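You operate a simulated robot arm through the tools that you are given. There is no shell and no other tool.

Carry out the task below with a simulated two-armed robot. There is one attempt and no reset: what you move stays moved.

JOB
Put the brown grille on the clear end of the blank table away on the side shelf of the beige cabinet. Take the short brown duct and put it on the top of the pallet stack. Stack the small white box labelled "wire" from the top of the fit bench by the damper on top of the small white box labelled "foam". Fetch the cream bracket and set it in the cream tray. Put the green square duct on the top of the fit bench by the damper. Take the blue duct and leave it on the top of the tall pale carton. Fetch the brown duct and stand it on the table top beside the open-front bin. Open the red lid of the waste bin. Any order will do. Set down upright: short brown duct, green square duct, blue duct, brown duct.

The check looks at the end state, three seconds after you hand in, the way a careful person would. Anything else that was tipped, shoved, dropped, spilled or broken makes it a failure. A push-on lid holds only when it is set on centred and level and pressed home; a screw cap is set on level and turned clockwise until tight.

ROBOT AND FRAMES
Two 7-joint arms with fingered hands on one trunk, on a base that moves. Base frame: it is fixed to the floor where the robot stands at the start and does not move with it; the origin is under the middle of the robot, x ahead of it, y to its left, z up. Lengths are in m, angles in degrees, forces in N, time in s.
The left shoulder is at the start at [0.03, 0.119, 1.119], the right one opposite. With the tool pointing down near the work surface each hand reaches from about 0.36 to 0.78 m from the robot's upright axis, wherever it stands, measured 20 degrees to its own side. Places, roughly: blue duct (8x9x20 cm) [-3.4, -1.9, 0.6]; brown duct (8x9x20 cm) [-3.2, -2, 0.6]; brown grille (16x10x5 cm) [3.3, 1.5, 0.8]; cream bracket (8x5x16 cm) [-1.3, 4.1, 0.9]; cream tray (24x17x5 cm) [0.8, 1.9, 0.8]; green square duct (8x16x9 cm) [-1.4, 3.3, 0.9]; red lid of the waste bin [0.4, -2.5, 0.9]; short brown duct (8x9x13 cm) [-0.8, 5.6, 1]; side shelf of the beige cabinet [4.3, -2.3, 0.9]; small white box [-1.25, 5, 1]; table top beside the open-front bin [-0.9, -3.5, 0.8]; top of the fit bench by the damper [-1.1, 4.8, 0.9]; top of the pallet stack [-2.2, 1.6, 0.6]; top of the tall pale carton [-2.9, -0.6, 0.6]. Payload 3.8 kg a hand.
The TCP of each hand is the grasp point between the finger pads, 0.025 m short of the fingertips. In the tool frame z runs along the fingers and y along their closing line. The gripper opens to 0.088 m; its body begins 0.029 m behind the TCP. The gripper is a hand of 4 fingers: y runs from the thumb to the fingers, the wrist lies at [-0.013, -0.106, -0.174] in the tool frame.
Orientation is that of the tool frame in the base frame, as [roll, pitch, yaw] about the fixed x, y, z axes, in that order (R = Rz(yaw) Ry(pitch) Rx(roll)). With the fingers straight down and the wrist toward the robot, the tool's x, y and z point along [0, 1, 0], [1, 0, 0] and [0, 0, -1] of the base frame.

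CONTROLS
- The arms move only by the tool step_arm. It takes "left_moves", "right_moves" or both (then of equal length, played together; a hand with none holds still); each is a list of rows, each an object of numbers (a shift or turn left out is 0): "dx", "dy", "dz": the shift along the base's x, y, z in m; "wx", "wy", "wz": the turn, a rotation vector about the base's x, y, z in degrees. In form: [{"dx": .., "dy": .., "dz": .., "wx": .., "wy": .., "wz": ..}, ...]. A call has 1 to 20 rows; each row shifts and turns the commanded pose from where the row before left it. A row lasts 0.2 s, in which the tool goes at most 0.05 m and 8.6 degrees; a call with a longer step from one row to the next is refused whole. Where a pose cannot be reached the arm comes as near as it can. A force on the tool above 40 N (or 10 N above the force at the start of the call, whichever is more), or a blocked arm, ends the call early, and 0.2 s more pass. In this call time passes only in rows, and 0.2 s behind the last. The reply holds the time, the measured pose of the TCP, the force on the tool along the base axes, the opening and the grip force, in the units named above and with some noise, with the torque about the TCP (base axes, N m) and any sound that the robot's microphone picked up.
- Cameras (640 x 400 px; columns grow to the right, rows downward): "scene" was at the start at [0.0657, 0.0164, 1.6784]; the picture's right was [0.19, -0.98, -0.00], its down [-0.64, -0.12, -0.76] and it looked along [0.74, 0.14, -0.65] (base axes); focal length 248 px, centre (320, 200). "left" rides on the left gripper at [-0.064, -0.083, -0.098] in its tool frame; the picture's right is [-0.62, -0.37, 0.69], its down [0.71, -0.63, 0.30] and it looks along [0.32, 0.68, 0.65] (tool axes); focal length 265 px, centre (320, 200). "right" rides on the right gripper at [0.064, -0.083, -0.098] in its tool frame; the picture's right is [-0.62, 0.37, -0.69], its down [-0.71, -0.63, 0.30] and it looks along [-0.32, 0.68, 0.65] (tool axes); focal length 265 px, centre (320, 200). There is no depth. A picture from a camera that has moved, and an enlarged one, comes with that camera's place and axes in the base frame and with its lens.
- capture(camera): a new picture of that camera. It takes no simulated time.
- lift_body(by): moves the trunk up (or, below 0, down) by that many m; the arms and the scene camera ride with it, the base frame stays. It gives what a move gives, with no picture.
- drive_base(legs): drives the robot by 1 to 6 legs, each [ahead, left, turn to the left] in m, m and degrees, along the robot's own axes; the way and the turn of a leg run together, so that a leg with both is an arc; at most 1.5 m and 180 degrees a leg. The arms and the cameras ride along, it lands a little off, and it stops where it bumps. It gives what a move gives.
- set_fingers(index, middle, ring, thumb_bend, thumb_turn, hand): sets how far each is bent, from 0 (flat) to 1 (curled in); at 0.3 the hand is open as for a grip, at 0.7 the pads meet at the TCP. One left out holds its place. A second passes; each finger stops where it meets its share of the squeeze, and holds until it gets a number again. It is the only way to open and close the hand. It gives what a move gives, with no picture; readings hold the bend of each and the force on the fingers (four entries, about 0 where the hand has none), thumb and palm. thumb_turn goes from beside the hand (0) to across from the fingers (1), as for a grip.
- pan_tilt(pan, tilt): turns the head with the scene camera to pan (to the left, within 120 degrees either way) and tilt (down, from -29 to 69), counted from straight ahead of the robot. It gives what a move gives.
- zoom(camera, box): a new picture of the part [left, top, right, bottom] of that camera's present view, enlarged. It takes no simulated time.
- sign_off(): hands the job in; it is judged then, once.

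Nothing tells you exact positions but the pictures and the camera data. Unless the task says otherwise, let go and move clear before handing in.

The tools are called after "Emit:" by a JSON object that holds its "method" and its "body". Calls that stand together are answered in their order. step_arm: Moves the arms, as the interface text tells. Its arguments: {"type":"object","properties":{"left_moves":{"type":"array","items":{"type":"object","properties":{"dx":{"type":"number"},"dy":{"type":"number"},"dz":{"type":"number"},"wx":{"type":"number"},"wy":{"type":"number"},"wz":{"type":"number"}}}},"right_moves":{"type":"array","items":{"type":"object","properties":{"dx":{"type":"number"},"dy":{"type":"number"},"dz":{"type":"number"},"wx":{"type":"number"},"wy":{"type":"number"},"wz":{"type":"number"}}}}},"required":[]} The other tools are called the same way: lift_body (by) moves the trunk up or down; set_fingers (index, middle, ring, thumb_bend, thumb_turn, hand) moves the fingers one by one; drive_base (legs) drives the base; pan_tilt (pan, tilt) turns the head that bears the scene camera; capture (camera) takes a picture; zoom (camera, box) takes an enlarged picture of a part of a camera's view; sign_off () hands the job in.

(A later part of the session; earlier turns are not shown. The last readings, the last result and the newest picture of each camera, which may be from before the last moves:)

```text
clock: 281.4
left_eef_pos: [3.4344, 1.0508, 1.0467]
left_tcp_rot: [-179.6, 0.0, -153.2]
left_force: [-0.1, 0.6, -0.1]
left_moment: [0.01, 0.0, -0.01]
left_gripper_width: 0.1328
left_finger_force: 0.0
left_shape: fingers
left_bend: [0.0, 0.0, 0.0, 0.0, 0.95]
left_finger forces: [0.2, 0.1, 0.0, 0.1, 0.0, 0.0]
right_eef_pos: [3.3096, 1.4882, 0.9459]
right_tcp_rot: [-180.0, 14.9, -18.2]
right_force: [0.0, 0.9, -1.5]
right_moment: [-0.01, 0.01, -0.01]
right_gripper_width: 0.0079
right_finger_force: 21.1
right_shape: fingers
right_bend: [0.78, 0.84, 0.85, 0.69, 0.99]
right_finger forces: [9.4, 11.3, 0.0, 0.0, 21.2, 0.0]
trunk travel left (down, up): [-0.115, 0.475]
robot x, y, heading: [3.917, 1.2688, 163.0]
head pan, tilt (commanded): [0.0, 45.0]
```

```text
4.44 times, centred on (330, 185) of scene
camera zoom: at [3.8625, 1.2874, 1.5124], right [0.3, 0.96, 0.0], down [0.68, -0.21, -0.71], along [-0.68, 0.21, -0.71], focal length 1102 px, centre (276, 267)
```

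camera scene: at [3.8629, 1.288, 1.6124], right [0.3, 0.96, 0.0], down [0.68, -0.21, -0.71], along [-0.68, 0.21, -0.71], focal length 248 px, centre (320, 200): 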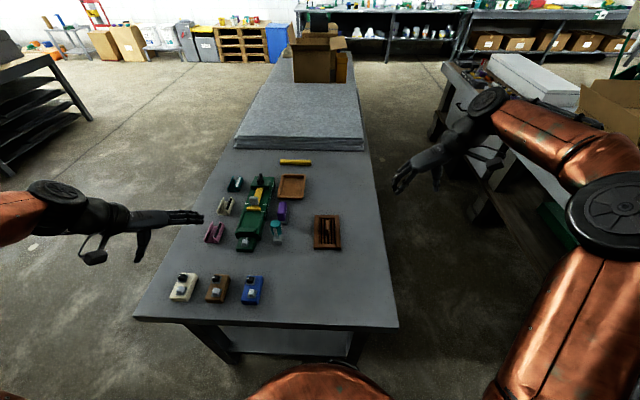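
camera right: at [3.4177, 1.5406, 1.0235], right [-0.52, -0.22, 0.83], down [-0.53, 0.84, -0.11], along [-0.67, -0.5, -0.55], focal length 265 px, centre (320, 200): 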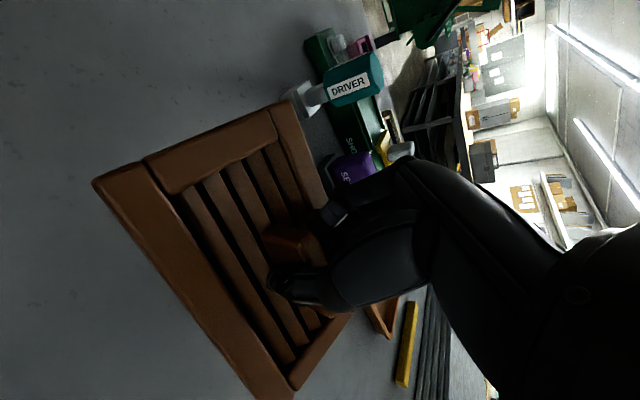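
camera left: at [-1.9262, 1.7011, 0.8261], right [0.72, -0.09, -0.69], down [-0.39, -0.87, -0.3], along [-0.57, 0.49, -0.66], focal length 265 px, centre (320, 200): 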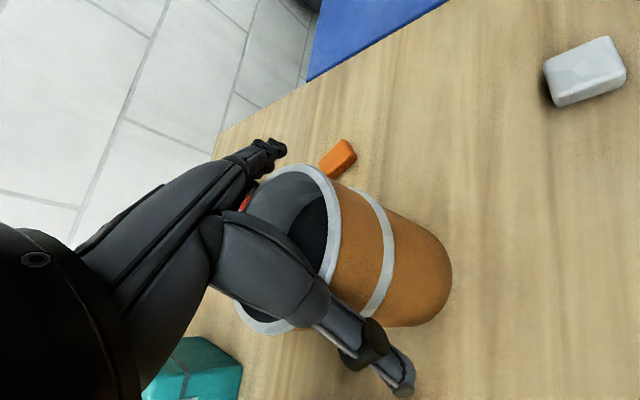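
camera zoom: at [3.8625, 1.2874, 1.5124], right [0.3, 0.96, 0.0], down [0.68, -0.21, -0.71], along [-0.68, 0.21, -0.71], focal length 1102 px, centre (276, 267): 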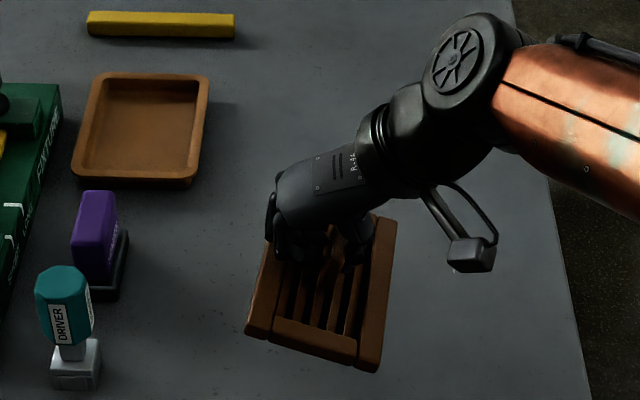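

The grille is up, tilted a little but held. I'll raise it, back away from the table, turn toward the cabinet and look at the way.

Emit:
{"method": "step_arm", "body": {"right_moves": [{"dz": 0.03}, {"dz": 0.04}, {"dz": 0.04}]}}

Emit:
{"method": "lift_body", "body": {"by": 0.12}}

Emit:
{"method": "drive_base", "body": {"legs": [[-0.5, 0, 0], [0, 0, 85]]}}

Emit:
{"method": "pan_tilt", "body": {"pan": 0, "tilt": 25}}

Emit:
{"method": "capture", "body": {"camera": "scene"}}

Emit:
{"method": "capture", "body": {"camera": "right"}}

```text
clock: 282.2
left_eef_pos: [3.4335, 1.0502, 1.0451]
left_tcp_rot: [-179.7, 0.0, -153.0]
left_force: [-1.0, 0.7, 0.3]
left_moment: [0.0, -0.02, 0.0]
left_gripper_width: 0.1327
left_finger_force: 0.0
left_shape: fingers
left_bend: [0.0, 0.0, 0.0, 0.0, 0.95]
left_finger forces: [0.0, 0.0, 0.0, 0.0, 0.1, 0.1]
right_eef_pos: [3.3115, 1.4855, 1.0557]
right_tcp_rot: [-179.9, 14.8, -18.2]
right_force: [0.5, -0.7, -1.8]
right_moment: [0.02, 0.01, 0.01]
right_gripper_width: 0.0076
right_finger_force: 21.1
right_shape: fingers
right_bend: [0.78, 0.84, 0.85, 0.69, 0.99]
right_finger forces: [9.4, 11.3, 0.0, 0.0, 21.2, 0.1]
trunk travel left (down, up): [-0.115, 0.475]
robot x, y, heading: [3.9162, 1.2658, 162.7]
head pan, tilt (commanded): [0.0, 45.0]
```

```text
clock: 283.7
left_eef_pos: [3.434, 1.0508, 1.1658]
left_tcp_rot: [-179.5, 0.0, -153.2]
left_force: [-0.6, 1.3, 0.8]
left_moment: [0.0, -0.01, 0.02]
left_gripper_width: 0.1321
left_finger_force: 0.0
left_shape: fingers
left_bend: [0.0, 0.0, 0.0, 0.0, 0.95]
left_finger forces: [0.0, 0.0, 0.1, 0.0, 0.0, 0.0]
right_eef_pos: [3.3108, 1.4874, 1.1739]
right_tcp_rot: [179.9, 14.8, -18.2]
right_force: [0.0, 0.2, -1.8]
right_moment: [-0.05, 0.03, 0.0]
right_gripper_width: 0.0077
right_finger_force: 20.8
right_shape: fingers
right_bend: [0.78, 0.84, 0.85, 0.69, 0.99]
right_finger forces: [9.4, 11.4, 0.0, 0.0, 21.1, 0.0]
trunk travel left (down, up): [-0.235, 0.355]
robot x, y, heading: [3.9153, 1.2676, 162.9]
head pan, tilt (commanded): [0.0, 45.0]
```

```text
clock: 290.2
left_eef_pos: [4.5553, 0.6158, 1.1662]
left_tcp_rot: [-179.6, -0.1, -69.2]
left_force: [-0.4, -0.4, 1.1]
left_moment: [-0.02, 0.02, 0.04]
left_gripper_width: 0.1328
left_finger_force: 0.0
left_shape: fingers
left_bend: [0.0, 0.0, 0.0, 0.0, 0.95]
left_finger forces: [0.0, 0.0, 0.0, 0.0, 0.0, 0.0]
right_eef_pos: [4.1074, 0.5398, 1.1742]
right_tcp_rot: [-179.9, 15.0, 65.7]
right_force: [0.3, -0.1, -1.5]
right_moment: [0.01, -0.04, 0.04]
right_gripper_width: 0.0076
right_finger_force: 20.9
right_shape: fingers
right_bend: [0.78, 0.84, 0.85, 0.69, 0.99]
right_finger forces: [9.4, 11.5, 0.0, 0.0, 21.2, 0.0]
trunk travel left (down, up): [-0.235, 0.355]
robot x, y, heading: [4.3922, 1.1233, -113.2]
head pan, tilt (commanded): [0.0, 45.0]
```

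```text
clock: 291.0
left_eef_pos: [4.5553, 0.6162, 1.1654]
left_tcp_rot: [-179.6, 0.0, -69.2]
left_force: [0.0, 0.0, 0.2]
left_moment: [-0.05, -0.02, 0.01]
left_gripper_width: 0.1324
left_finger_force: 0.0
left_shape: fingers
left_bend: [0.0, 0.0, 0.0, 0.0, 0.95]
left_finger forces: [0.0, 0.1, 0.0, 0.1, 0.0, 0.1]
right_eef_pos: [4.108, 0.5407, 1.1759]
right_tcp_rot: [-180.0, 14.9, 65.7]
right_force: [0.9, -0.2, -1.8]
right_moment: [0.01, 0.0, 0.02]
right_gripper_width: 0.0077
right_finger_force: 20.4
right_shape: fingers
right_bend: [0.78, 0.84, 0.85, 0.69, 0.99]
right_finger forces: [9.3, 11.4, 0.1, 0.1, 21.2, 0.1]
trunk travel left (down, up): [-0.235, 0.355]
robot x, y, heading: [4.3857, 1.1249, -113.2]
head pan, tilt (commanded): [0.0, 25.0]
```

```text
taken
camera scene: at [4.3631, 1.0556, 1.6629], right [-0.92, 0.4, 0.0], down [0.17, 0.39, -0.91], along [-0.36, -0.83, -0.42], focal length 248 px, centre (320, 200)
```

scene: 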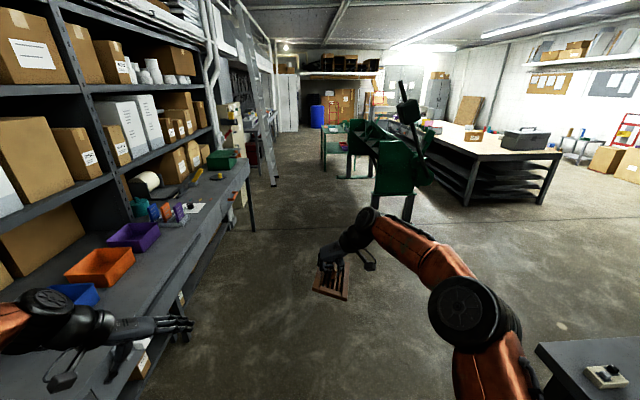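

```text
taken
camera right: at [4.067, 0.6549, 1.2526], right [0.16, -0.54, 0.83], down [-0.89, -0.44, -0.11], along [0.42, -0.72, -0.55], focal length 265 px, centre (320, 200)
```

right: 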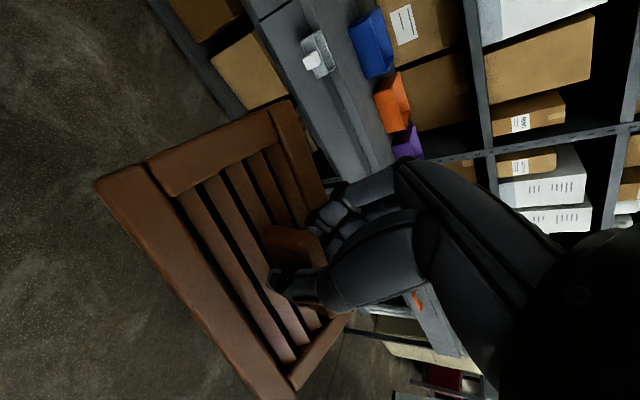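

The way along the rack is clear. I'll drive up the lane between the rack and the brake, then look left at the cabinet.

Emit:
{"method": "drive_base", "body": {"legs": [[1.2, 0, 0.5], [1.2, 0, 0]]}}

Emit:
{"method": "pan_tilt", "body": {"pan": 60, "tilt": 25}}

Emit:
{"method": "capture", "body": {"camera": "scene"}}

Emit:
{"method": "pan_tilt", "body": {"pan": 0, "tilt": 25}}

Emit:
{"method": "capture", "body": {"camera": "scene"}}

```text
clock: 302.9
left_eef_pos: [3.563, -1.5965, 1.1642]
left_tcp_rot: [-179.6, 0.0, -70.5]
left_force: [0.2, 0.3, 0.5]
left_moment: [-0.03, -0.01, 0.0]
left_gripper_width: 0.1324
left_finger_force: 0.0
left_shape: fingers
left_bend: [0.0, 0.0, 0.0, 0.0, 0.95]
left_finger forces: [0.1, 0.0, 0.0, 0.0, 0.1, 0.1]
right_eef_pos: [3.1135, -1.6627, 1.1739]
right_tcp_rot: [-179.9, 14.9, 64.5]
right_force: [0.5, -0.3, -1.4]
right_moment: [-0.01, -0.03, 0.0]
right_gripper_width: 0.0077
right_finger_force: 21.2
right_shape: fingers
right_bend: [0.78, 0.84, 0.85, 0.69, 0.99]
right_finger forces: [9.4, 11.6, 0.0, 0.1, 21.2, 0.0]
trunk travel left (down, up): [-0.235, 0.355]
robot x, y, heading: [3.4087, -1.0837, -114.6]
head pan, tilt (commanded): [0.0, 25.0]
```

```text
clock: 304.1
left_eef_pos: [3.5621, -1.5965, 1.1651]
left_tcp_rot: [-179.6, 0.0, -70.3]
left_force: [1.1, 0.6, 0.0]
left_moment: [-0.01, 0.01, 0.02]
left_gripper_width: 0.1324
left_finger_force: 0.1
left_shape: fingers
left_bend: [0.0, 0.0, 0.0, 0.0, 0.95]
left_finger forces: [0.0, 0.0, 0.0, 0.1, 0.1, 0.0]
right_eef_pos: [3.1138, -1.6622, 1.1745]
right_tcp_rot: [-180.0, 14.9, 64.5]
right_force: [0.5, 0.1, -1.9]
right_moment: [0.01, -0.02, 0.02]
right_gripper_width: 0.0078
right_finger_force: 20.9
right_shape: fingers
right_bend: [0.78, 0.84, 0.85, 0.69, 0.99]
right_finger forces: [9.3, 11.5, 0.0, 0.1, 21.2, 0.1]
trunk travel left (down, up): [-0.235, 0.355]
robot x, y, heading: [3.4063, -1.0864, -114.5]
head pan, tilt (commanded): [60.0, 25.0]
```

```text
taken
camera scene: at [3.4713, -1.1439, 1.663], right [-0.81, -0.58, 0.0], down [-0.25, 0.34, -0.91], along [0.53, -0.74, -0.42], focal length 248 px, centre (320, 200)
```

scene: 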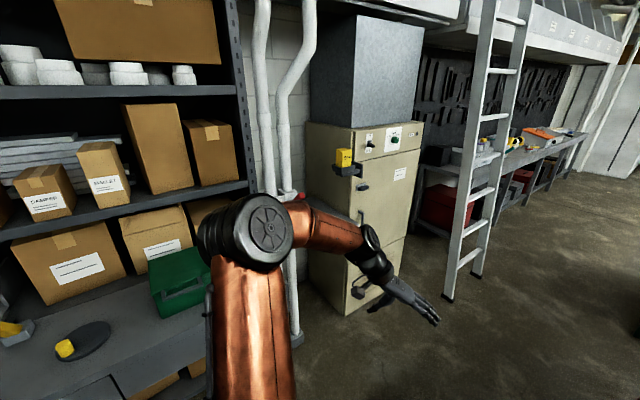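

```text
clock: 305.4
left_eef_pos: [3.5625, -1.5963, 1.1653]
left_tcp_rot: [-179.6, 0.1, -70.4]
left_force: [-0.4, 0.5, -0.5]
left_moment: [0.03, -0.03, 0.0]
left_gripper_width: 0.1327
left_finger_force: 0.1
left_shape: fingers
left_bend: [0.0, 0.0, 0.0, 0.0, 0.95]
left_finger forces: [0.0, 0.0, 0.1, 0.0, 0.0, 0.0]
right_eef_pos: [3.1138, -1.6632, 1.1743]
right_tcp_rot: [-180.0, 14.8, 64.6]
right_force: [0.6, 1.2, -1.9]
right_moment: [0.0, -0.02, -0.04]
right_gripper_width: 0.0075
right_finger_force: 21.1
right_shape: fingers
right_bend: [0.78, 0.84, 0.85, 0.69, 0.99]
right_finger forces: [9.2, 11.5, 0.0, 0.0, 21.1, 0.0]
trunk travel left (down, up): [-0.235, 0.355]
robot x, y, heading: [3.409, -1.0846, -114.3]
head pan, tilt (commanded): [0.0, 25.0]
```

```text
taken
camera scene: at [3.3797, -1.1528, 1.6629], right [-0.91, 0.41, 0.0], down [0.17, 0.39, -0.91], along [-0.38, -0.82, -0.42], focal length 248 px, centre (320, 200)
```

scene: 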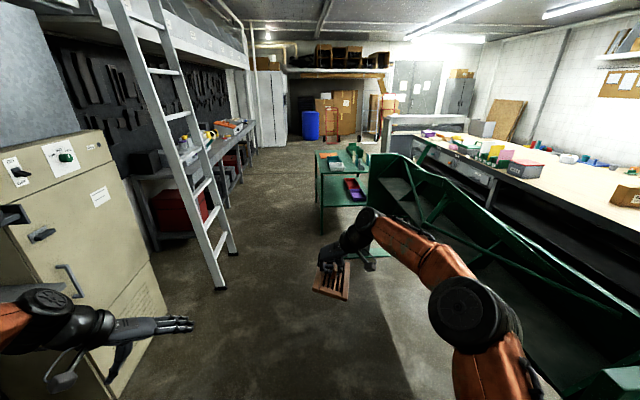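

The cabinet is ahead-left, and its side shelf faces the gap beside the rack. I'll move a bit further and turn to face it.

Emit:
{"method": "drive_base", "body": {"legs": [[0.65, 0, 0], [0, 0, 92]]}}

Emit:
{"method": "pan_tilt", "body": {"pan": 0, "tilt": 30}}

Emit:
{"method": "capture", "body": {"camera": "scene"}}

Emit:
{"method": "zoom", "body": {"camera": "scene", "box": [240, 100, 440, 240]}}

```text
clock: 312.8
left_eef_pos: [3.6551, -1.5029, 1.165]
left_tcp_rot: [-179.6, 0.1, 20.2]
left_force: [0.5, -0.7, 0.1]
left_moment: [-0.02, 0.0, -0.02]
left_gripper_width: 0.1324
left_finger_force: 0.1
left_shape: fingers
left_bend: [0.0, 0.0, 0.0, 0.0, 0.95]
left_finger forces: [0.1, 0.0, 0.0, 0.0, 0.1, 0.0]
right_eef_pos: [3.7256, -1.95, 1.1752]
right_tcp_rot: [-180.0, 14.8, 155.1]
right_force: [0.1, -0.5, -1.6]
right_moment: [0.0, 0.02, 0.0]
right_gripper_width: 0.0077
right_finger_force: 21.3
right_shape: fingers
right_bend: [0.79, 0.84, 0.85, 0.69, 0.99]
right_finger forces: [9.3, 11.6, 0.1, 0.0, 21.2, 0.1]
trunk travel left (down, up): [-0.235, 0.355]
robot x, y, heading: [3.1493, -1.662, -24.2]
head pan, tilt (commanded): [0.0, 25.0]
```

```text
clock: 313.5
left_eef_pos: [3.6566, -1.5026, 1.1655]
left_tcp_rot: [-179.6, 0.0, 20.2]
left_force: [-0.1, -0.1, -0.7]
left_moment: [-0.03, -0.01, -0.02]
left_gripper_width: 0.1326
left_finger_force: 0.1
left_shape: fingers
left_bend: [0.0, 0.0, 0.0, 0.0, 0.95]
left_finger forces: [0.1, 0.1, 0.1, 0.1, 0.0, 0.1]
right_eef_pos: [3.726, -1.9514, 1.1746]
right_tcp_rot: [-180.0, 14.9, 155.1]
right_force: [0.5, -0.4, -2.2]
right_moment: [0.05, 0.01, 0.01]
right_gripper_width: 0.0077
right_finger_force: 20.8
right_shape: fingers
right_bend: [0.79, 0.84, 0.85, 0.69, 0.99]
right_finger forces: [9.2, 11.5, 0.1, 0.1, 21.2, 0.0]
trunk travel left (down, up): [-0.235, 0.355]
robot x, y, heading: [3.1491, -1.6627, -23.8]
head pan, tilt (commanded): [0.0, 30.0]
```

```text
taken
camera scene: at [3.2151, -1.6904, 1.655], right [-0.41, -0.91, 0.0], down [-0.46, 0.2, -0.87], along [0.79, -0.35, -0.5], focal length 248 px, centre (320, 200)
```

scene: 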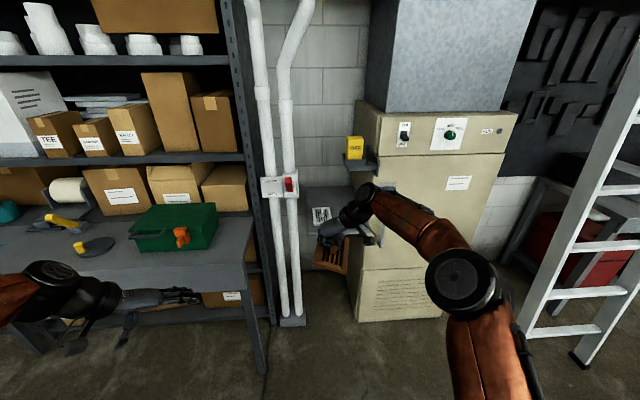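

```text
2.86 times, centred on (340, 170) of scene
camera zoom: at [3.2151, -1.6904, 1.655], right [-0.41, -0.91, 0.0], down [-0.46, 0.2, -0.87], along [0.79, -0.35, -0.5], focal length 708 px, centre (263, 286)
```

zoom: 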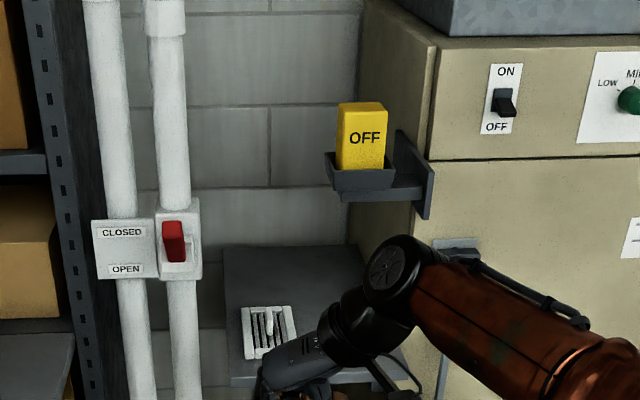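

I see the side shelf: a dark plate between the pipes and the cabinet, with a white grille already on its left-back part. I'll swing the right hand aside to see how much is free.

Emit:
{"method": "step_arm", "body": {"right_moves": [{"dx": -0.032, "dy": -0.0313}, {"dx": -0.032, "dy": -0.0313}, {"dx": -0.032, "dy": -0.0313}, {"dx": -0.032, "dy": -0.0313}, {"dx": -0.032, "dy": -0.0313}, {"dx": -0.032, "dy": -0.0313}]}}

Emit:
{"method": "capture", "body": {"camera": "scene"}}

Emit:
{"method": "zoom", "body": {"camera": "scene", "box": [260, 140, 420, 280]}}

Emit:
{"method": "capture", "body": {"camera": "right"}}

```text
clock: 314.9
left_eef_pos: [3.6541, -1.502, 1.1644]
left_tcp_rot: [-179.6, -0.1, 20.2]
left_force: [0.3, 0.3, -0.2]
left_moment: [0.0, 0.0, 0.01]
left_gripper_width: 0.1325
left_finger_force: 0.0
left_shape: fingers
left_bend: [0.0, 0.0, 0.0, 0.0, 0.95]
left_finger forces: [0.0, 0.0, 0.1, 0.0, 0.0, 0.0]
right_eef_pos: [3.5339, -2.1371, 1.1771]
right_tcp_rot: [-180.0, 14.8, 155.2]
right_force: [0.4, 0.0, -1.7]
right_moment: [0.01, -0.01, -0.03]
right_gripper_width: 0.0072
right_finger_force: 21.1
right_shape: fingers
right_bend: [0.79, 0.84, 0.85, 0.69, 0.99]
right_finger forces: [9.3, 11.8, 0.0, 0.0, 21.3, 0.0]
trunk travel left (down, up): [-0.235, 0.355]
robot x, y, heading: [3.1468, -1.6627, -23.9]
head pan, tilt (commanded): [0.0, 30.0]
```

```text
taken
camera scene: at [3.2137, -1.6914, 1.655], right [-0.41, -0.91, 0.0], down [-0.46, 0.2, -0.87], along [0.79, -0.35, -0.5], focal length 248 px, centre (320, 200)
```

scene: 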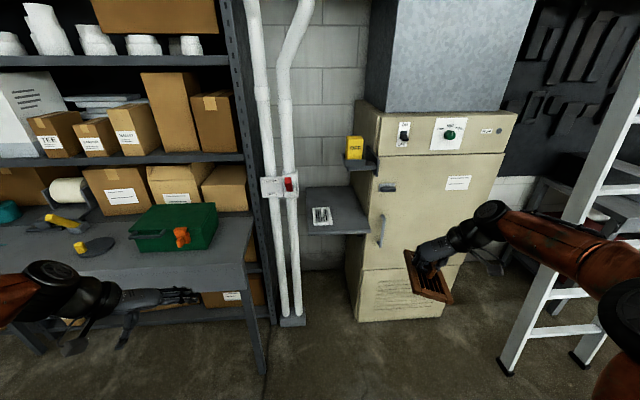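

```text
2.86 times, centred on (340, 210) of scene
camera zoom: at [3.2137, -1.6914, 1.655], right [-0.41, -0.91, 0.0], down [-0.46, 0.2, -0.87], along [0.79, -0.35, -0.5], focal length 708 px, centre (263, 171)
```

zoom: 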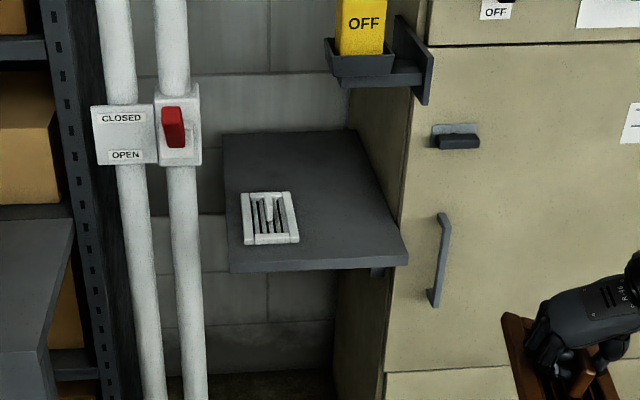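

```text
taken
camera right: at [3.4179, -2.1765, 1.2551], right [0.54, 0.16, 0.83], down [0.43, -0.89, -0.11], along [0.72, 0.42, -0.55], focal length 265 px, centre (320, 200)
```

right: 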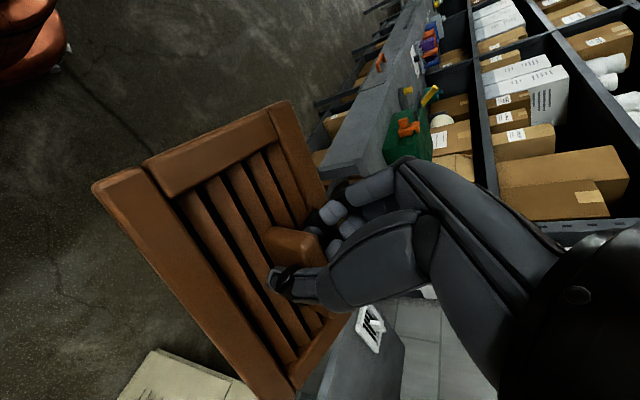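

The free part of the shelf is the right half, close under the remote holder and beside the cabinet. The right hand's wrist would foul the cabinet there, while the left hand (wrist on the left) fits. I'll look for a place on the desk to set the grille down and swap hands.

Emit:
{"method": "pan_tilt", "body": {"pan": 35, "tilt": 35}}

Emit:
{"method": "capture", "body": {"camera": "scene"}}

Emit:
{"method": "pan_tilt", "body": {"pan": -60, "tilt": 35}}

Emit:
{"method": "capture", "body": {"camera": "scene"}}

```text
clock: 315.9
left_eef_pos: [3.6544, -1.5035, 1.1657]
left_tcp_rot: [-179.6, 0.0, 20.2]
left_force: [-0.5, -0.5, -0.1]
left_moment: [0.02, -0.03, 0.0]
left_gripper_width: 0.1327
left_finger_force: 0.1
left_shape: fingers
left_bend: [0.0, 0.0, 0.0, 0.0, 0.95]
left_finger forces: [0.0, 0.0, 0.1, 0.1, 0.0, 0.0]
right_eef_pos: [3.5343, -2.1363, 1.1767]
right_tcp_rot: [-180.0, 15.0, 155.1]
right_force: [0.3, -0.6, -1.9]
right_moment: [0.02, 0.01, -0.02]
right_gripper_width: 0.0074
right_finger_force: 21.2
right_shape: fingers
right_bend: [0.79, 0.84, 0.85, 0.69, 0.99]
right_finger forces: [9.2, 11.8, 0.0, 0.0, 21.4, 0.0]
trunk travel left (down, up): [-0.235, 0.355]
robot x, y, heading: [3.146, -1.6647, -24.0]
head pan, tilt (commanded): [35.0, 35.0]
```

```text
taken
camera scene: at [3.2186, -1.6371, 1.6472], right [0.19, -0.98, 0.0], down [-0.56, -0.11, -0.82], along [0.8, 0.16, -0.57], focal length 248 px, centre (320, 200)
```

scene: 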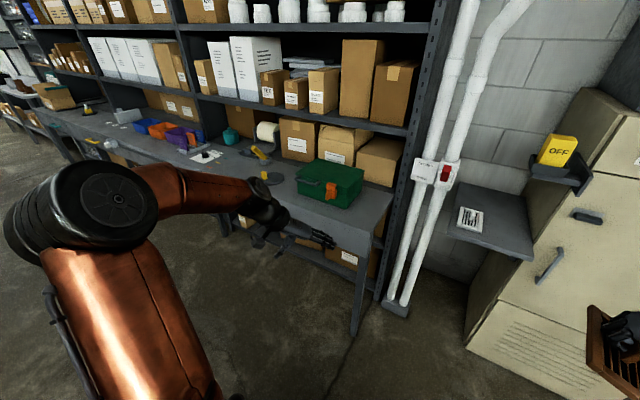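

```text
clock: 317.6
left_eef_pos: [3.6557, -1.5027, 1.1658]
left_tcp_rot: [-179.6, 0.0, 20.2]
left_force: [0.4, 0.2, 0.0]
left_moment: [0.03, -0.02, 0.0]
left_gripper_width: 0.1325
left_finger_force: 0.2
left_shape: fingers
left_bend: [0.0, 0.0, 0.0, 0.0, 0.95]
left_finger forces: [0.1, 0.0, 0.0, 0.0, 0.1, 0.0]
right_eef_pos: [3.5351, -2.1373, 1.1766]
right_tcp_rot: [180.0, 14.9, 155.1]
right_force: [-0.2, 0.5, -1.9]
right_moment: [0.04, 0.03, 0.0]
right_gripper_width: 0.0075
right_finger_force: 21.5
right_shape: fingers
right_bend: [0.79, 0.84, 0.85, 0.69, 0.99]
right_finger forces: [9.2, 11.8, 0.0, 0.0, 21.4, 0.0]
trunk travel left (down, up): [-0.235, 0.355]
robot x, y, heading: [3.149, -1.6616, -24.0]
head pan, tilt (commanded): [-60.0, 35.0]
```

```text
taken
camera scene: at [3.1416, -1.7414, 1.6472], right [-0.99, -0.11, 0.0], down [-0.06, 0.57, -0.82], along [0.09, -0.81, -0.57], focal length 248 px, centre (320, 200)
```

scene: 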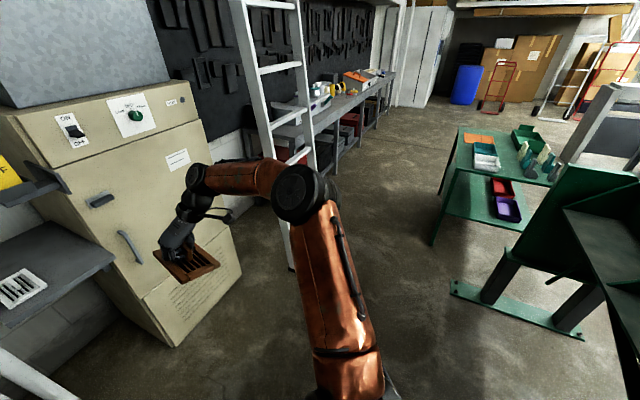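

There's a free strip about 0.2 m wide at the desk's right end, beside the green box. I'll go there, set the grille down and re-grip it with the left hand.

Emit:
{"method": "lift_body", "body": {"by": 0.08}}

Emit:
{"method": "drive_base", "body": {"legs": [[0, 0.5, 2], [0.38, 0, 0]]}}

Emit:
{"method": "pan_tilt", "body": {"pan": 0, "tilt": 50}}

Emit:
{"method": "capture", "body": {"camera": "scene"}}

Emit:
{"method": "capture", "body": {"camera": "left"}}

```text
clock: 318.8
left_eef_pos: [3.6555, -1.5021, 1.2452]
left_tcp_rot: [-179.6, 0.0, 20.2]
left_force: [0.4, -0.5, 0.4]
left_moment: [-0.01, 0.05, 0.03]
left_gripper_width: 0.1328
left_finger_force: 0.0
left_shape: fingers
left_bend: [0.0, 0.0, 0.0, 0.0, 0.95]
left_finger forces: [0.0, 0.0, 0.0, 0.0, 0.0, 0.0]
right_eef_pos: [3.535, -2.1365, 1.2567]
right_tcp_rot: [180.0, 14.8, 155.1]
right_force: [0.5, 0.1, -1.6]
right_moment: [0.0, 0.02, 0.03]
right_gripper_width: 0.0076
right_finger_force: 21.2
right_shape: fingers
right_bend: [0.79, 0.84, 0.85, 0.69, 0.99]
right_finger forces: [9.3, 11.8, 0.0, 0.0, 21.3, 0.0]
trunk travel left (down, up): [-0.315, 0.275]
robot x, y, heading: [3.1465, -1.6584, -23.9]
head pan, tilt (commanded): [-60.0, 35.0]
```

```text
clock: 323.7
left_eef_pos: [4.1887, -1.144, 1.2456]
left_tcp_rot: [-179.5, 0.0, 22.7]
left_force: [0.5, -0.2, -0.7]
left_moment: [-0.04, -0.03, -0.02]
left_gripper_width: 0.1324
left_finger_force: 0.0
left_shape: fingers
left_bend: [0.0, 0.0, 0.0, 0.0, 0.95]
left_finger forces: [0.0, 0.1, 0.0, 0.0, 0.1, 0.0]
right_eef_pos: [4.0938, -1.7848, 1.2569]
right_tcp_rot: [179.9, 14.9, 157.4]
right_force: [0.0, 1.3, -1.3]
right_moment: [0.02, 0.04, -0.01]
right_gripper_width: 0.0074
right_finger_force: 21.5
right_shape: fingers
right_bend: [0.79, 0.84, 0.85, 0.69, 0.99]
right_finger forces: [9.3, 11.8, 0.0, 0.1, 21.4, 0.1]
trunk travel left (down, up): [-0.315, 0.275]
robot x, y, heading: [3.6846, -1.3269, -21.6]
head pan, tilt (commanded): [-60.0, 35.0]
```

```text
clock: 325.0
left_eef_pos: [4.187, -1.1446, 1.246]
left_tcp_rot: [-179.6, 0.0, 22.6]
left_force: [-1.2, 0.0, -0.7]
left_moment: [0.0, 0.01, 0.01]
left_gripper_width: 0.1326
left_finger_force: 0.0
left_shape: fingers
left_bend: [0.0, 0.0, 0.0, 0.0, 0.95]
left_finger forces: [0.0, 0.0, 0.0, 0.0, 0.1, 0.1]
right_eef_pos: [4.094, -1.7844, 1.2568]
right_tcp_rot: [179.9, 14.8, 157.5]
right_force: [0.1, 0.1, -2.0]
right_moment: [0.01, 0.01, 0.02]
right_gripper_width: 0.0074
right_finger_force: 20.7
right_shape: fingers
right_bend: [0.79, 0.84, 0.85, 0.69, 0.99]
right_finger forces: [9.2, 11.7, 0.0, 0.1, 21.4, 0.0]
trunk travel left (down, up): [-0.315, 0.275]
robot x, y, heading: [3.6869, -1.328, -21.6]
head pan, tilt (commanded): [0.0, 50.0]
```

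```text
taken
camera scene: at [3.7425, -1.347, 1.7055], right [-0.37, -0.93, 0.0], down [-0.71, 0.28, -0.64], along [0.6, -0.24, -0.77], focal length 248 px, centre (320, 200)
```

scene: 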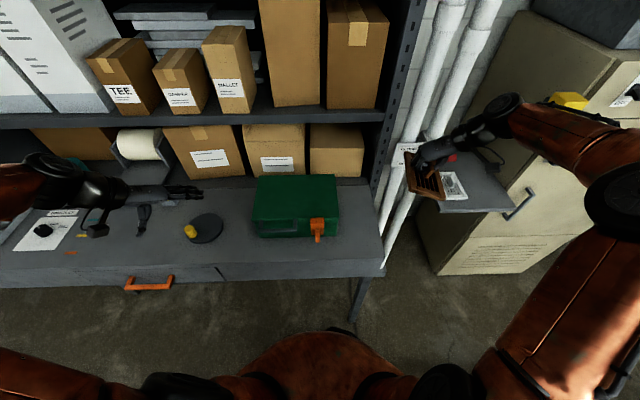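

```text
taken
camera left: at [4.0957, -1.0929, 1.3441], right [-0.72, 0.11, -0.69], down [0.42, 0.86, -0.3], along [0.56, -0.5, -0.66], focal length 265 px, centre (320, 200)
```

left: 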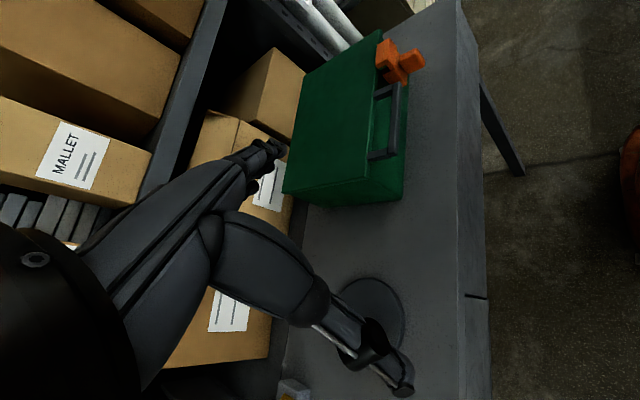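

The front strip near the desk's right corner will hold the grille lengthwise, so either hand can take it from the front. I'll pull the right hand away from the pipes, rotate it and bring the grille over the strip.

Emit:
{"method": "step_arm", "body": {"right_moves": [{"dx": -0.02, "dy": 0.04}, {"dx": -0.02, "dy": 0.04}, {"dx": -0.02, "dy": 0.04}, {"dx": -0.02, "dy": 0.04}, {"wz": -8.1}, {"wz": -8.1}, {"wz": -8.1}, {"wz": -8.1}, {"wz": -8.1}, {"wz": -8.1}, {"wz": -8.1}, {"wz": -8.1}, {"wz": -8.1}, {"wz": -8.1}, {"wz": -8.1}]}}

Emit:
{"method": "capture", "body": {"camera": "scene"}}

Emit:
{"method": "capture", "body": {"camera": "right"}}

```text
clock: 328.2
left_eef_pos: [4.1876, -1.1442, 1.2442]
left_tcp_rot: [-179.7, 0.1, 22.7]
left_force: [0.7, -0.5, 0.6]
left_moment: [0.02, -0.01, -0.02]
left_gripper_width: 0.1326
left_finger_force: 0.0
left_shape: fingers
left_bend: [0.0, 0.0, 0.0, 0.0, 0.95]
left_finger forces: [0.0, 0.0, 0.0, 0.1, 0.0, 0.0]
right_eef_pos: [4.0127, -1.6238, 1.2566]
right_tcp_rot: [-179.9, 15.0, 68.4]
right_force: [0.5, 0.5, -1.9]
right_moment: [0.04, -0.03, 0.02]
right_gripper_width: 0.0073
right_finger_force: 21.4
right_shape: fingers
right_bend: [0.79, 0.84, 0.85, 0.69, 0.99]
right_finger forces: [9.2, 11.5, 0.0, 0.0, 21.2, 0.0]
trunk travel left (down, up): [-0.315, 0.275]
robot x, y, heading: [3.6842, -1.3272, -21.5]
head pan, tilt (commanded): [0.0, 50.0]
```

```text
taken
camera scene: at [3.7432, -1.3465, 1.7054], right [-0.37, -0.93, 0.0], down [-0.71, 0.28, -0.64], along [0.6, -0.24, -0.77], focal length 248 px, centre (320, 200)
```

scene: 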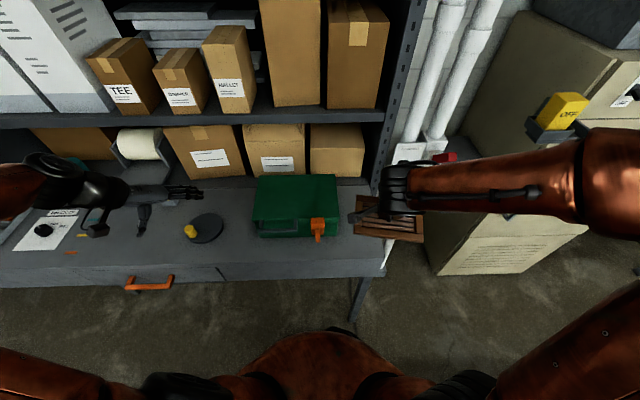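

```text
taken
camera right: at [3.9681, -1.5113, 1.3349], right [0.19, -0.53, 0.83], down [-0.87, -0.48, -0.11], along [0.46, -0.7, -0.55], focal length 265 px, centre (320, 200)
```

right: 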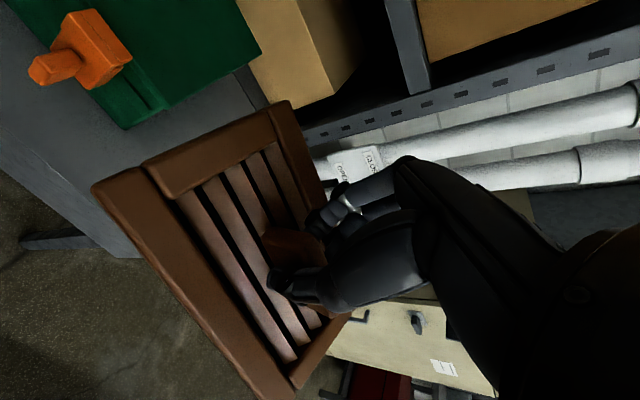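

Emit:
{"method": "step_arm", "body": {"right_moves": [{"dx": 0.043, "dy": 0.01}, {"dx": 0.043, "dy": 0.01}, {"dz": -0.045}, {"dz": -0.045}, {"dz": -0.045}, {"dz": -0.045}]}}

Emit:
{"method": "capture", "body": {"camera": "scene"}}

Emit:
{"method": "zoom", "body": {"camera": "scene", "box": [260, 160, 440, 300]}}

Emit:
{"method": "capture", "body": {"camera": "right"}}

```text
clock: 329.6
left_eef_pos: [4.1859, -1.1458, 1.2456]
left_tcp_rot: [-179.6, -0.1, 22.5]
left_force: [0.4, 0.1, 0.4]
left_moment: [0.01, 0.01, -0.02]
left_gripper_width: 0.1327
left_finger_force: 0.0
left_shape: fingers
left_bend: [0.0, 0.0, 0.0, 0.0, 0.95]
left_finger forces: [0.1, 0.1, 0.0, 0.1, 0.0, 0.1]
right_eef_pos: [4.1032, -1.6082, 1.0747]
right_tcp_rot: [-179.9, 14.9, 68.4]
right_force: [-1.2, 0.9, 1.1]
right_moment: [0.11, -0.14, 0.07]
right_gripper_width: 0.0075
right_finger_force: 23.4
right_shape: fingers
right_bend: [0.79, 0.84, 0.85, 0.69, 0.99]
right_finger forces: [12.3, 10.9, 0.0, 0.1, 24.0, 0.1]
trunk travel left (down, up): [-0.315, 0.275]
robot x, y, heading: [3.6884, -1.3322, -21.4]
head pan, tilt (commanded): [0.0, 50.0]
```

```text
taken
camera scene: at [3.7428, -1.3478, 1.7055], right [-0.37, -0.93, 0.0], down [-0.71, 0.28, -0.64], along [0.6, -0.23, -0.77], focal length 248 px, centre (320, 200)
```

scene: 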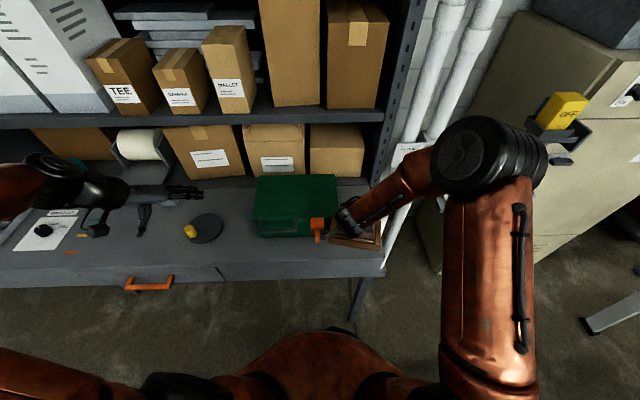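

```text
2.86 times, centred on (350, 230) of scene
camera zoom: at [3.7428, -1.3478, 1.7055], right [-0.37, -0.93, 0.0], down [-0.71, 0.28, -0.64], along [0.6, -0.23, -0.77], focal length 708 px, centre (234, 114)
```

zoom: 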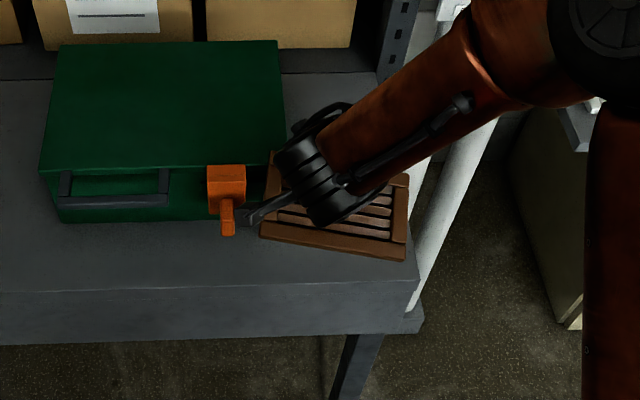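

```text
taken
camera right: at [4.0569, -1.4949, 1.1533], right [0.19, -0.53, 0.83], down [-0.87, -0.48, -0.11], along [0.46, -0.7, -0.55], focal length 265 px, centre (320, 200)
```

right: 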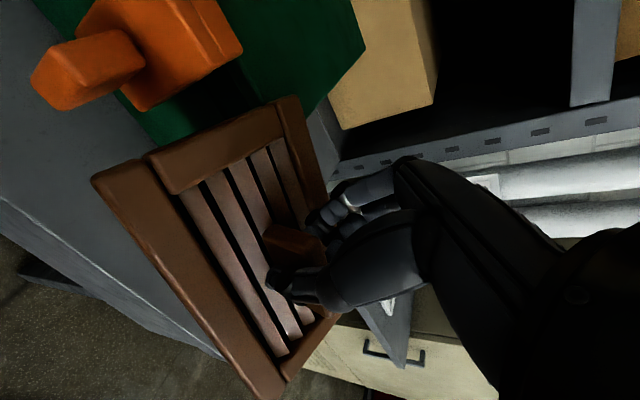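

The grille's back-left corner is brushing the green box. I'll lift slightly, shift toward me and right, and square it up.

Emit:
{"method": "step_arm", "body": {"right_moves": [{"dz": 0.02}, {"dx": -0.03, "dy": -0.0076, "wz": 5.0}, {"dz": -0.02}]}}

Emit:
{"method": "zoom", "body": {"camera": "scene", "box": [260, 160, 440, 300]}}

Emit:
{"method": "capture", "body": {"camera": "right"}}

```text
clock: 330.4
left_eef_pos: [4.1883, -1.1434, 1.2451]
left_tcp_rot: [-179.7, 0.0, 22.7]
left_force: [0.0, -0.5, -0.1]
left_moment: [0.0, -0.01, 0.01]
left_gripper_width: 0.1327
left_finger_force: 0.0
left_shape: fingers
left_bend: [0.0, 0.0, 0.0, 0.0, 0.95]
left_finger forces: [0.1, 0.0, 0.1, 0.0, 0.1, 0.0]
right_eef_pos: [4.0717, -1.6118, 1.076]
right_tcp_rot: [-179.9, 14.9, 73.5]
right_force: [0.7, 0.3, -0.8]
right_moment: [-0.02, 0.01, -0.03]
right_gripper_width: 0.0072
right_finger_force: 21.3
right_shape: fingers
right_bend: [0.79, 0.84, 0.85, 0.69, 0.99]
right_finger forces: [9.3, 12.0, 0.0, 0.0, 21.8, 0.1]
trunk travel left (down, up): [-0.315, 0.275]
robot x, y, heading: [3.6879, -1.3255, -21.8]
head pan, tilt (commanded): [0.0, 50.0]
```

```text
2.86 times, centred on (350, 230) of scene
camera zoom: at [3.7447, -1.3466, 1.7054], right [-0.37, -0.93, 0.0], down [-0.71, 0.28, -0.64], along [0.6, -0.24, -0.77], focal length 708 px, centre (234, 114)
```

zoom: 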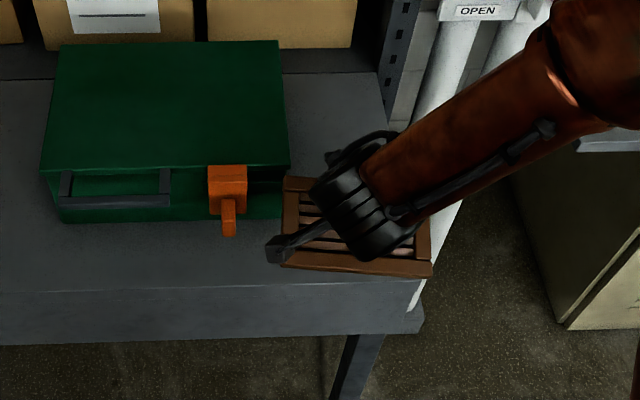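

```text
taken
camera right: at [4.0162, -1.5042, 1.1551], right [0.23, -0.51, 0.83], down [-0.82, -0.56, -0.11], along [0.52, -0.66, -0.55], focal length 265 px, centre (320, 200)
```

right: 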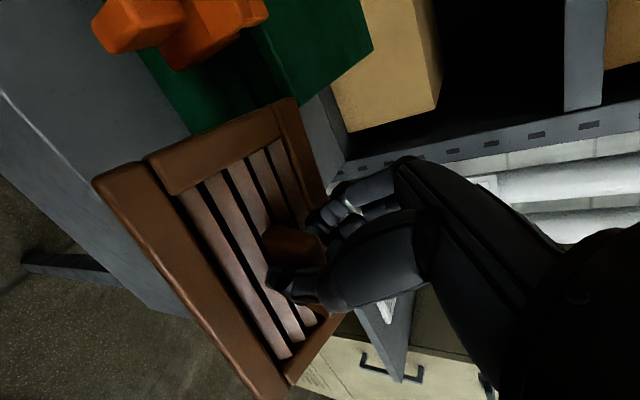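

The front strip is too shallow, but the closed green case's flat lid (z≈1.02) makes a good temporary rest with room for both hands. I'll move the left hand aside and bring the grille over the case.

Emit:
{"method": "step_arm", "body": {"right_moves": [{"dz": 0.04}, {"dz": 0.04}, {"dz": 0.03}, {"dx": 0.0404, "dy": 0.0216}, {"dx": 0.0404, "dy": 0.0216}, {"dx": 0.0404, "dy": 0.0216}, {"dx": 0.0404, "dy": 0.0216}, {"dx": 0.0404, "dy": 0.0216}, {"dx": 0.0404, "dy": 0.0216}], "left_moves": [{"dx": -0.003, "dy": 0.037}, {"dx": -0.003, "dy": 0.037}, {"dx": -0.003, "dy": 0.037}, {"dz": 0.02}, {"dz": 0}, {"dz": 0}, {"dz": 0}, {"dz": 0}, {"dz": 0}]}}

Emit:
{"method": "capture", "body": {"camera": "scene"}}

Emit:
{"method": "zoom", "body": {"camera": "scene", "box": [220, 130, 400, 270]}}

Emit:
{"method": "capture", "body": {"camera": "right"}}

```text
clock: 332.4
left_eef_pos: [4.1796, -1.0306, 1.2651]
left_tcp_rot: [-179.7, 0.1, 22.6]
left_force: [-0.9, 0.5, 0.0]
left_moment: [0.0, -0.02, 0.0]
left_gripper_width: 0.1328
left_finger_force: 0.1
left_shape: fingers
left_bend: [0.0, 0.0, 0.0, 0.0, 0.95]
left_finger forces: [0.0, 0.0, 0.0, 0.0, 0.1, 0.1]
right_eef_pos: [4.3112, -1.4817, 1.1839]
right_tcp_rot: [-179.8, 15.0, 73.4]
right_force: [0.5, 0.5, -2.3]
right_moment: [0.0, 0.0, 0.0]
right_gripper_width: 0.007
right_finger_force: 21.0
right_shape: fingers
right_bend: [0.79, 0.84, 0.85, 0.69, 0.99]
right_finger forces: [9.4, 11.9, 0.1, 0.0, 21.5, 0.0]
trunk travel left (down, up): [-0.315, 0.275]
robot x, y, heading: [3.6897, -1.3252, -21.5]
head pan, tilt (commanded): [0.0, 50.0]
```

```text
taken
camera scene: at [3.7447, -1.3457, 1.7054], right [-0.37, -0.93, 0.0], down [-0.71, 0.28, -0.64], along [0.6, -0.24, -0.77], focal length 248 px, centre (320, 200)
```

scene: 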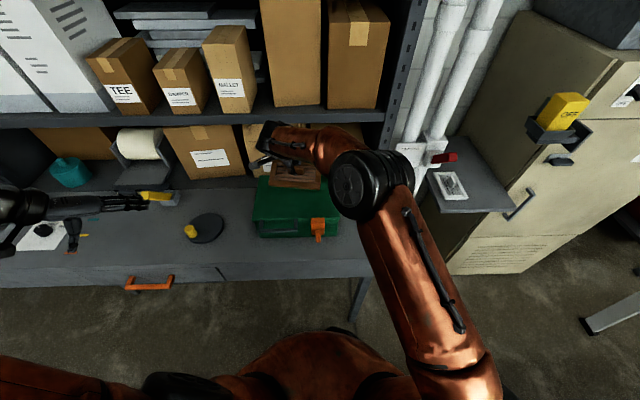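

```text
2.86 times, centred on (310, 200) of scene
camera zoom: at [3.7447, -1.3457, 1.7054], right [-0.37, -0.93, 0.0], down [-0.71, 0.28, -0.64], along [0.6, -0.24, -0.77], focal length 708 px, centre (349, 200)
```

zoom: 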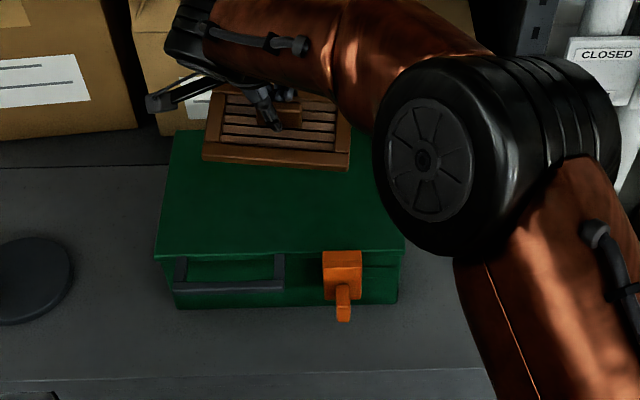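

```text
taken
camera right: at [4.2549, -1.3742, 1.2632], right [0.24, -0.51, 0.83], down [-0.82, -0.56, -0.11], along [0.52, -0.66, -0.55], focal length 265 px, centre (320, 200)
```

right: 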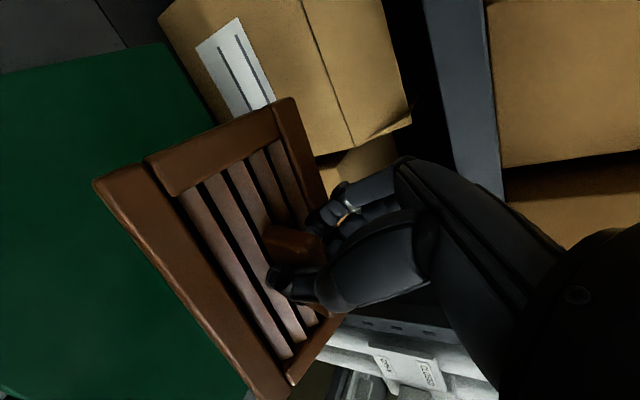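

The grille is over the middle of the case. I'll lower it gently onto the lid.

Emit:
{"method": "step_arm", "body": {"right_moves": [{"dz": -0.04}, {"dz": -0.03}, {"dz": -0.02}]}}

Emit:
{"method": "step_arm", "body": {"right_moves": [{"dz": -0.006}, {"dz": -0.005}]}}

Emit:
{"method": "step_arm", "body": {"right_moves": [{"dz": -0.004}, {"dz": -0.003}]}}

Emit:
{"method": "zoom", "body": {"camera": "scene", "box": [220, 130, 400, 270]}}

```text
clock: 333.2
left_eef_pos: [4.1774, -1.0313, 1.2666]
left_tcp_rot: [-179.5, 0.0, 22.6]
left_force: [0.7, 0.4, 0.3]
left_moment: [-0.01, -0.02, 0.02]
left_gripper_width: 0.1326
left_finger_force: 0.0
left_shape: fingers
left_bend: [0.0, 0.0, 0.0, 0.0, 0.95]
left_finger forces: [0.1, 0.0, 0.0, 0.0, 0.0, 0.0]
right_eef_pos: [4.3113, -1.4817, 1.0983]
right_tcp_rot: [179.8, 15.0, 73.5]
right_force: [2.8, -0.5, 8.7]
right_moment: [0.1, 0.46, -0.02]
right_gripper_width: 0.0074
right_finger_force: 21.9
right_shape: fingers
right_bend: [0.79, 0.85, 0.85, 0.69, 1.0]
right_finger forces: [6.5, 14.5, 1.7, 0.0, 21.5, 0.0]
trunk travel left (down, up): [-0.315, 0.275]
robot x, y, heading: [3.6851, -1.3281, -21.4]
head pan, tilt (commanded): [0.0, 50.0]
```

```text
clock: 333.9
left_eef_pos: [4.1778, -1.0322, 1.2674]
left_tcp_rot: [-179.6, 0.1, 22.6]
left_force: [-0.2, 0.1, 0.1]
left_moment: [-0.04, 0.01, -0.03]
left_gripper_width: 0.1327
left_finger_force: 0.0
left_shape: fingers
left_bend: [0.0, 0.0, 0.0, 0.0, 0.95]
left_finger forces: [0.1, 0.0, 0.0, 0.0, 0.0, 0.1]
right_eef_pos: [4.3159, -1.4813, 1.0944]
right_tcp_rot: [179.0, 14.5, 73.3]
right_force: [-6.8, 2.1, 15.4]
right_moment: [0.19, 0.78, -0.13]
right_gripper_width: 0.008
right_finger_force: 26.0
right_shape: fingers
right_bend: [0.78, 0.84, 0.85, 0.71, 1.0]
right_finger forces: [5.8, 9.5, 0.4, 0.0, 36.3, 0.0]
trunk travel left (down, up): [-0.315, 0.275]
robot x, y, heading: [3.6854, -1.3277, -21.3]
head pan, tilt (commanded): [0.0, 50.0]
stopped in row 2 (right hand): the force on the tool passed its limit at 41 N (the readings are from after the stop); the commanded pose is now the measured one
```

```text
clock: 334.5
left_eef_pos: [4.1762, -1.0315, 1.266]
left_tcp_rot: [-179.6, -0.2, 22.7]
left_force: [0.1, -0.2, 0.0]
left_moment: [-0.04, 0.02, 0.0]
left_gripper_width: 0.1329
left_finger_force: 0.1
left_shape: fingers
left_bend: [0.0, 0.0, 0.0, 0.0, 0.95]
left_finger forces: [0.0, 0.0, 0.1, 0.0, 0.0, 0.1]
right_eef_pos: [4.32, -1.4817, 1.0948]
right_tcp_rot: [178.3, 14.4, 73.3]
right_force: [-6.4, 1.8, 15.9]
right_moment: [0.14, 0.83, -0.09]
right_gripper_width: 0.0084
right_finger_force: 25.8
right_shape: fingers
right_bend: [0.78, 0.84, 0.85, 0.71, 1.0]
right_finger forces: [5.7, 9.5, 1.0, 0.0, 36.9, 0.0]
trunk travel left (down, up): [-0.315, 0.275]
robot x, y, heading: [3.6872, -1.3288, -21.6]
head pan, tilt (commanded): [0.0, 50.0]
stopped in row 2 (right hand): the force on the tool passed its limit at 41 N (the readings are from after the stop); the commanded pose is now the measured one
```

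```text
2.86 times, centred on (310, 200) of scene
camera zoom: at [3.7414, -1.3463, 1.7054], right [-0.37, -0.93, 0.0], down [-0.71, 0.28, -0.64], along [0.6, -0.24, -0.77], focal length 708 px, centre (349, 200)
```

zoom: 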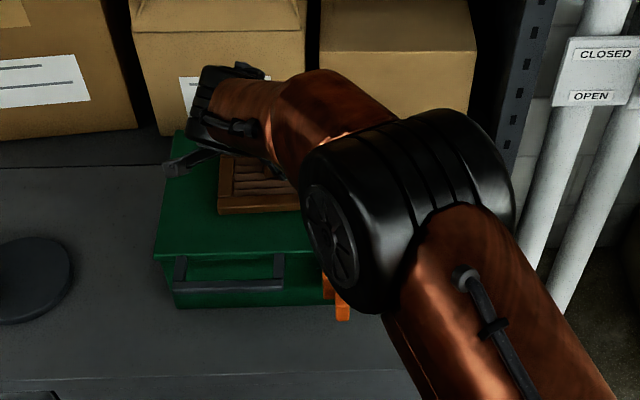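

It touched down earlier than expected and pressed hard, so I'll back off a few millimetres and check before releasing.

Emit:
{"method": "step_arm", "body": {"right_moves": [{"dz": 0.006}]}}

Emit:
{"method": "capture", "body": {"camera": "right"}}

Emit:
{"method": "capture", "body": {"camera": "left"}}

```text
clock: 334.9
left_eef_pos: [4.1778, -1.0318, 1.2658]
left_tcp_rot: [-179.7, -0.1, 22.7]
left_force: [-0.3, 0.9, -0.1]
left_moment: [0.01, 0.0, 0.0]
left_gripper_width: 0.1327
left_finger_force: 0.1
left_shape: fingers
left_bend: [0.0, 0.0, 0.0, 0.0, 0.95]
left_finger forces: [0.0, 0.1, 0.0, 0.1, 0.0, 0.0]
right_eef_pos: [4.319, -1.482, 1.096]
right_tcp_rot: [178.6, 14.5, 73.3]
right_force: [-1.8, 0.8, 2.6]
right_moment: [0.06, 0.29, -0.02]
right_gripper_width: 0.0077
right_finger_force: 20.6
right_shape: fingers
right_bend: [0.78, 0.84, 0.85, 0.71, 1.0]
right_finger forces: [7.5, 10.0, 0.9, 0.0, 21.8, 0.0]
trunk travel left (down, up): [-0.315, 0.275]
robot x, y, heading: [3.6896, -1.3234, -21.3]
head pan, tilt (commanded): [0.0, 50.0]
```

```text
taken
camera right: at [4.2608, -1.3743, 1.1731], right [0.22, -0.51, 0.83], down [-0.82, -0.56, -0.13], along [0.53, -0.65, -0.54], focal length 265 px, centre (320, 200)
```

right: 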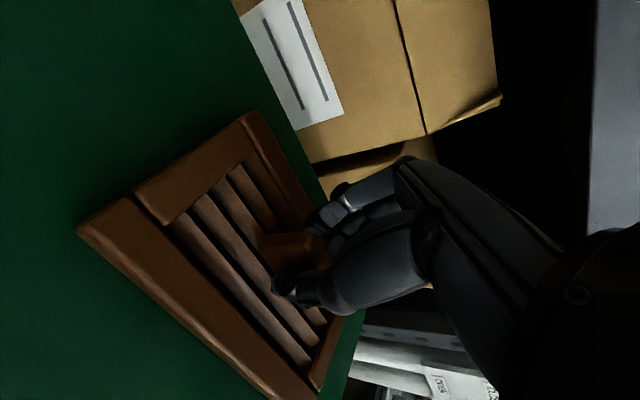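

```text
taken
camera left: at [4.0866, -0.9798, 1.365], right [-0.72, 0.11, -0.69], down [0.42, 0.86, -0.3], along [0.56, -0.5, -0.66], focal length 265 px, centre (320, 200)
```

left: 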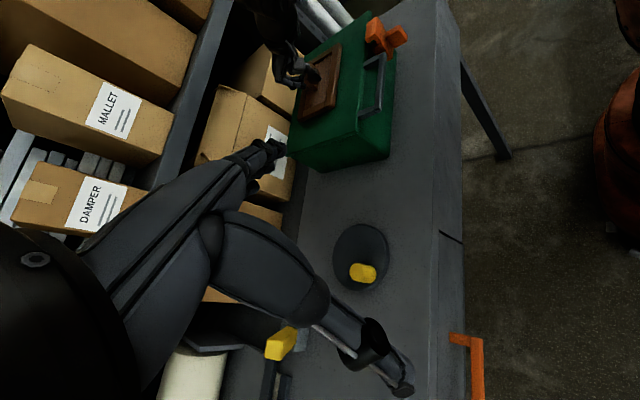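

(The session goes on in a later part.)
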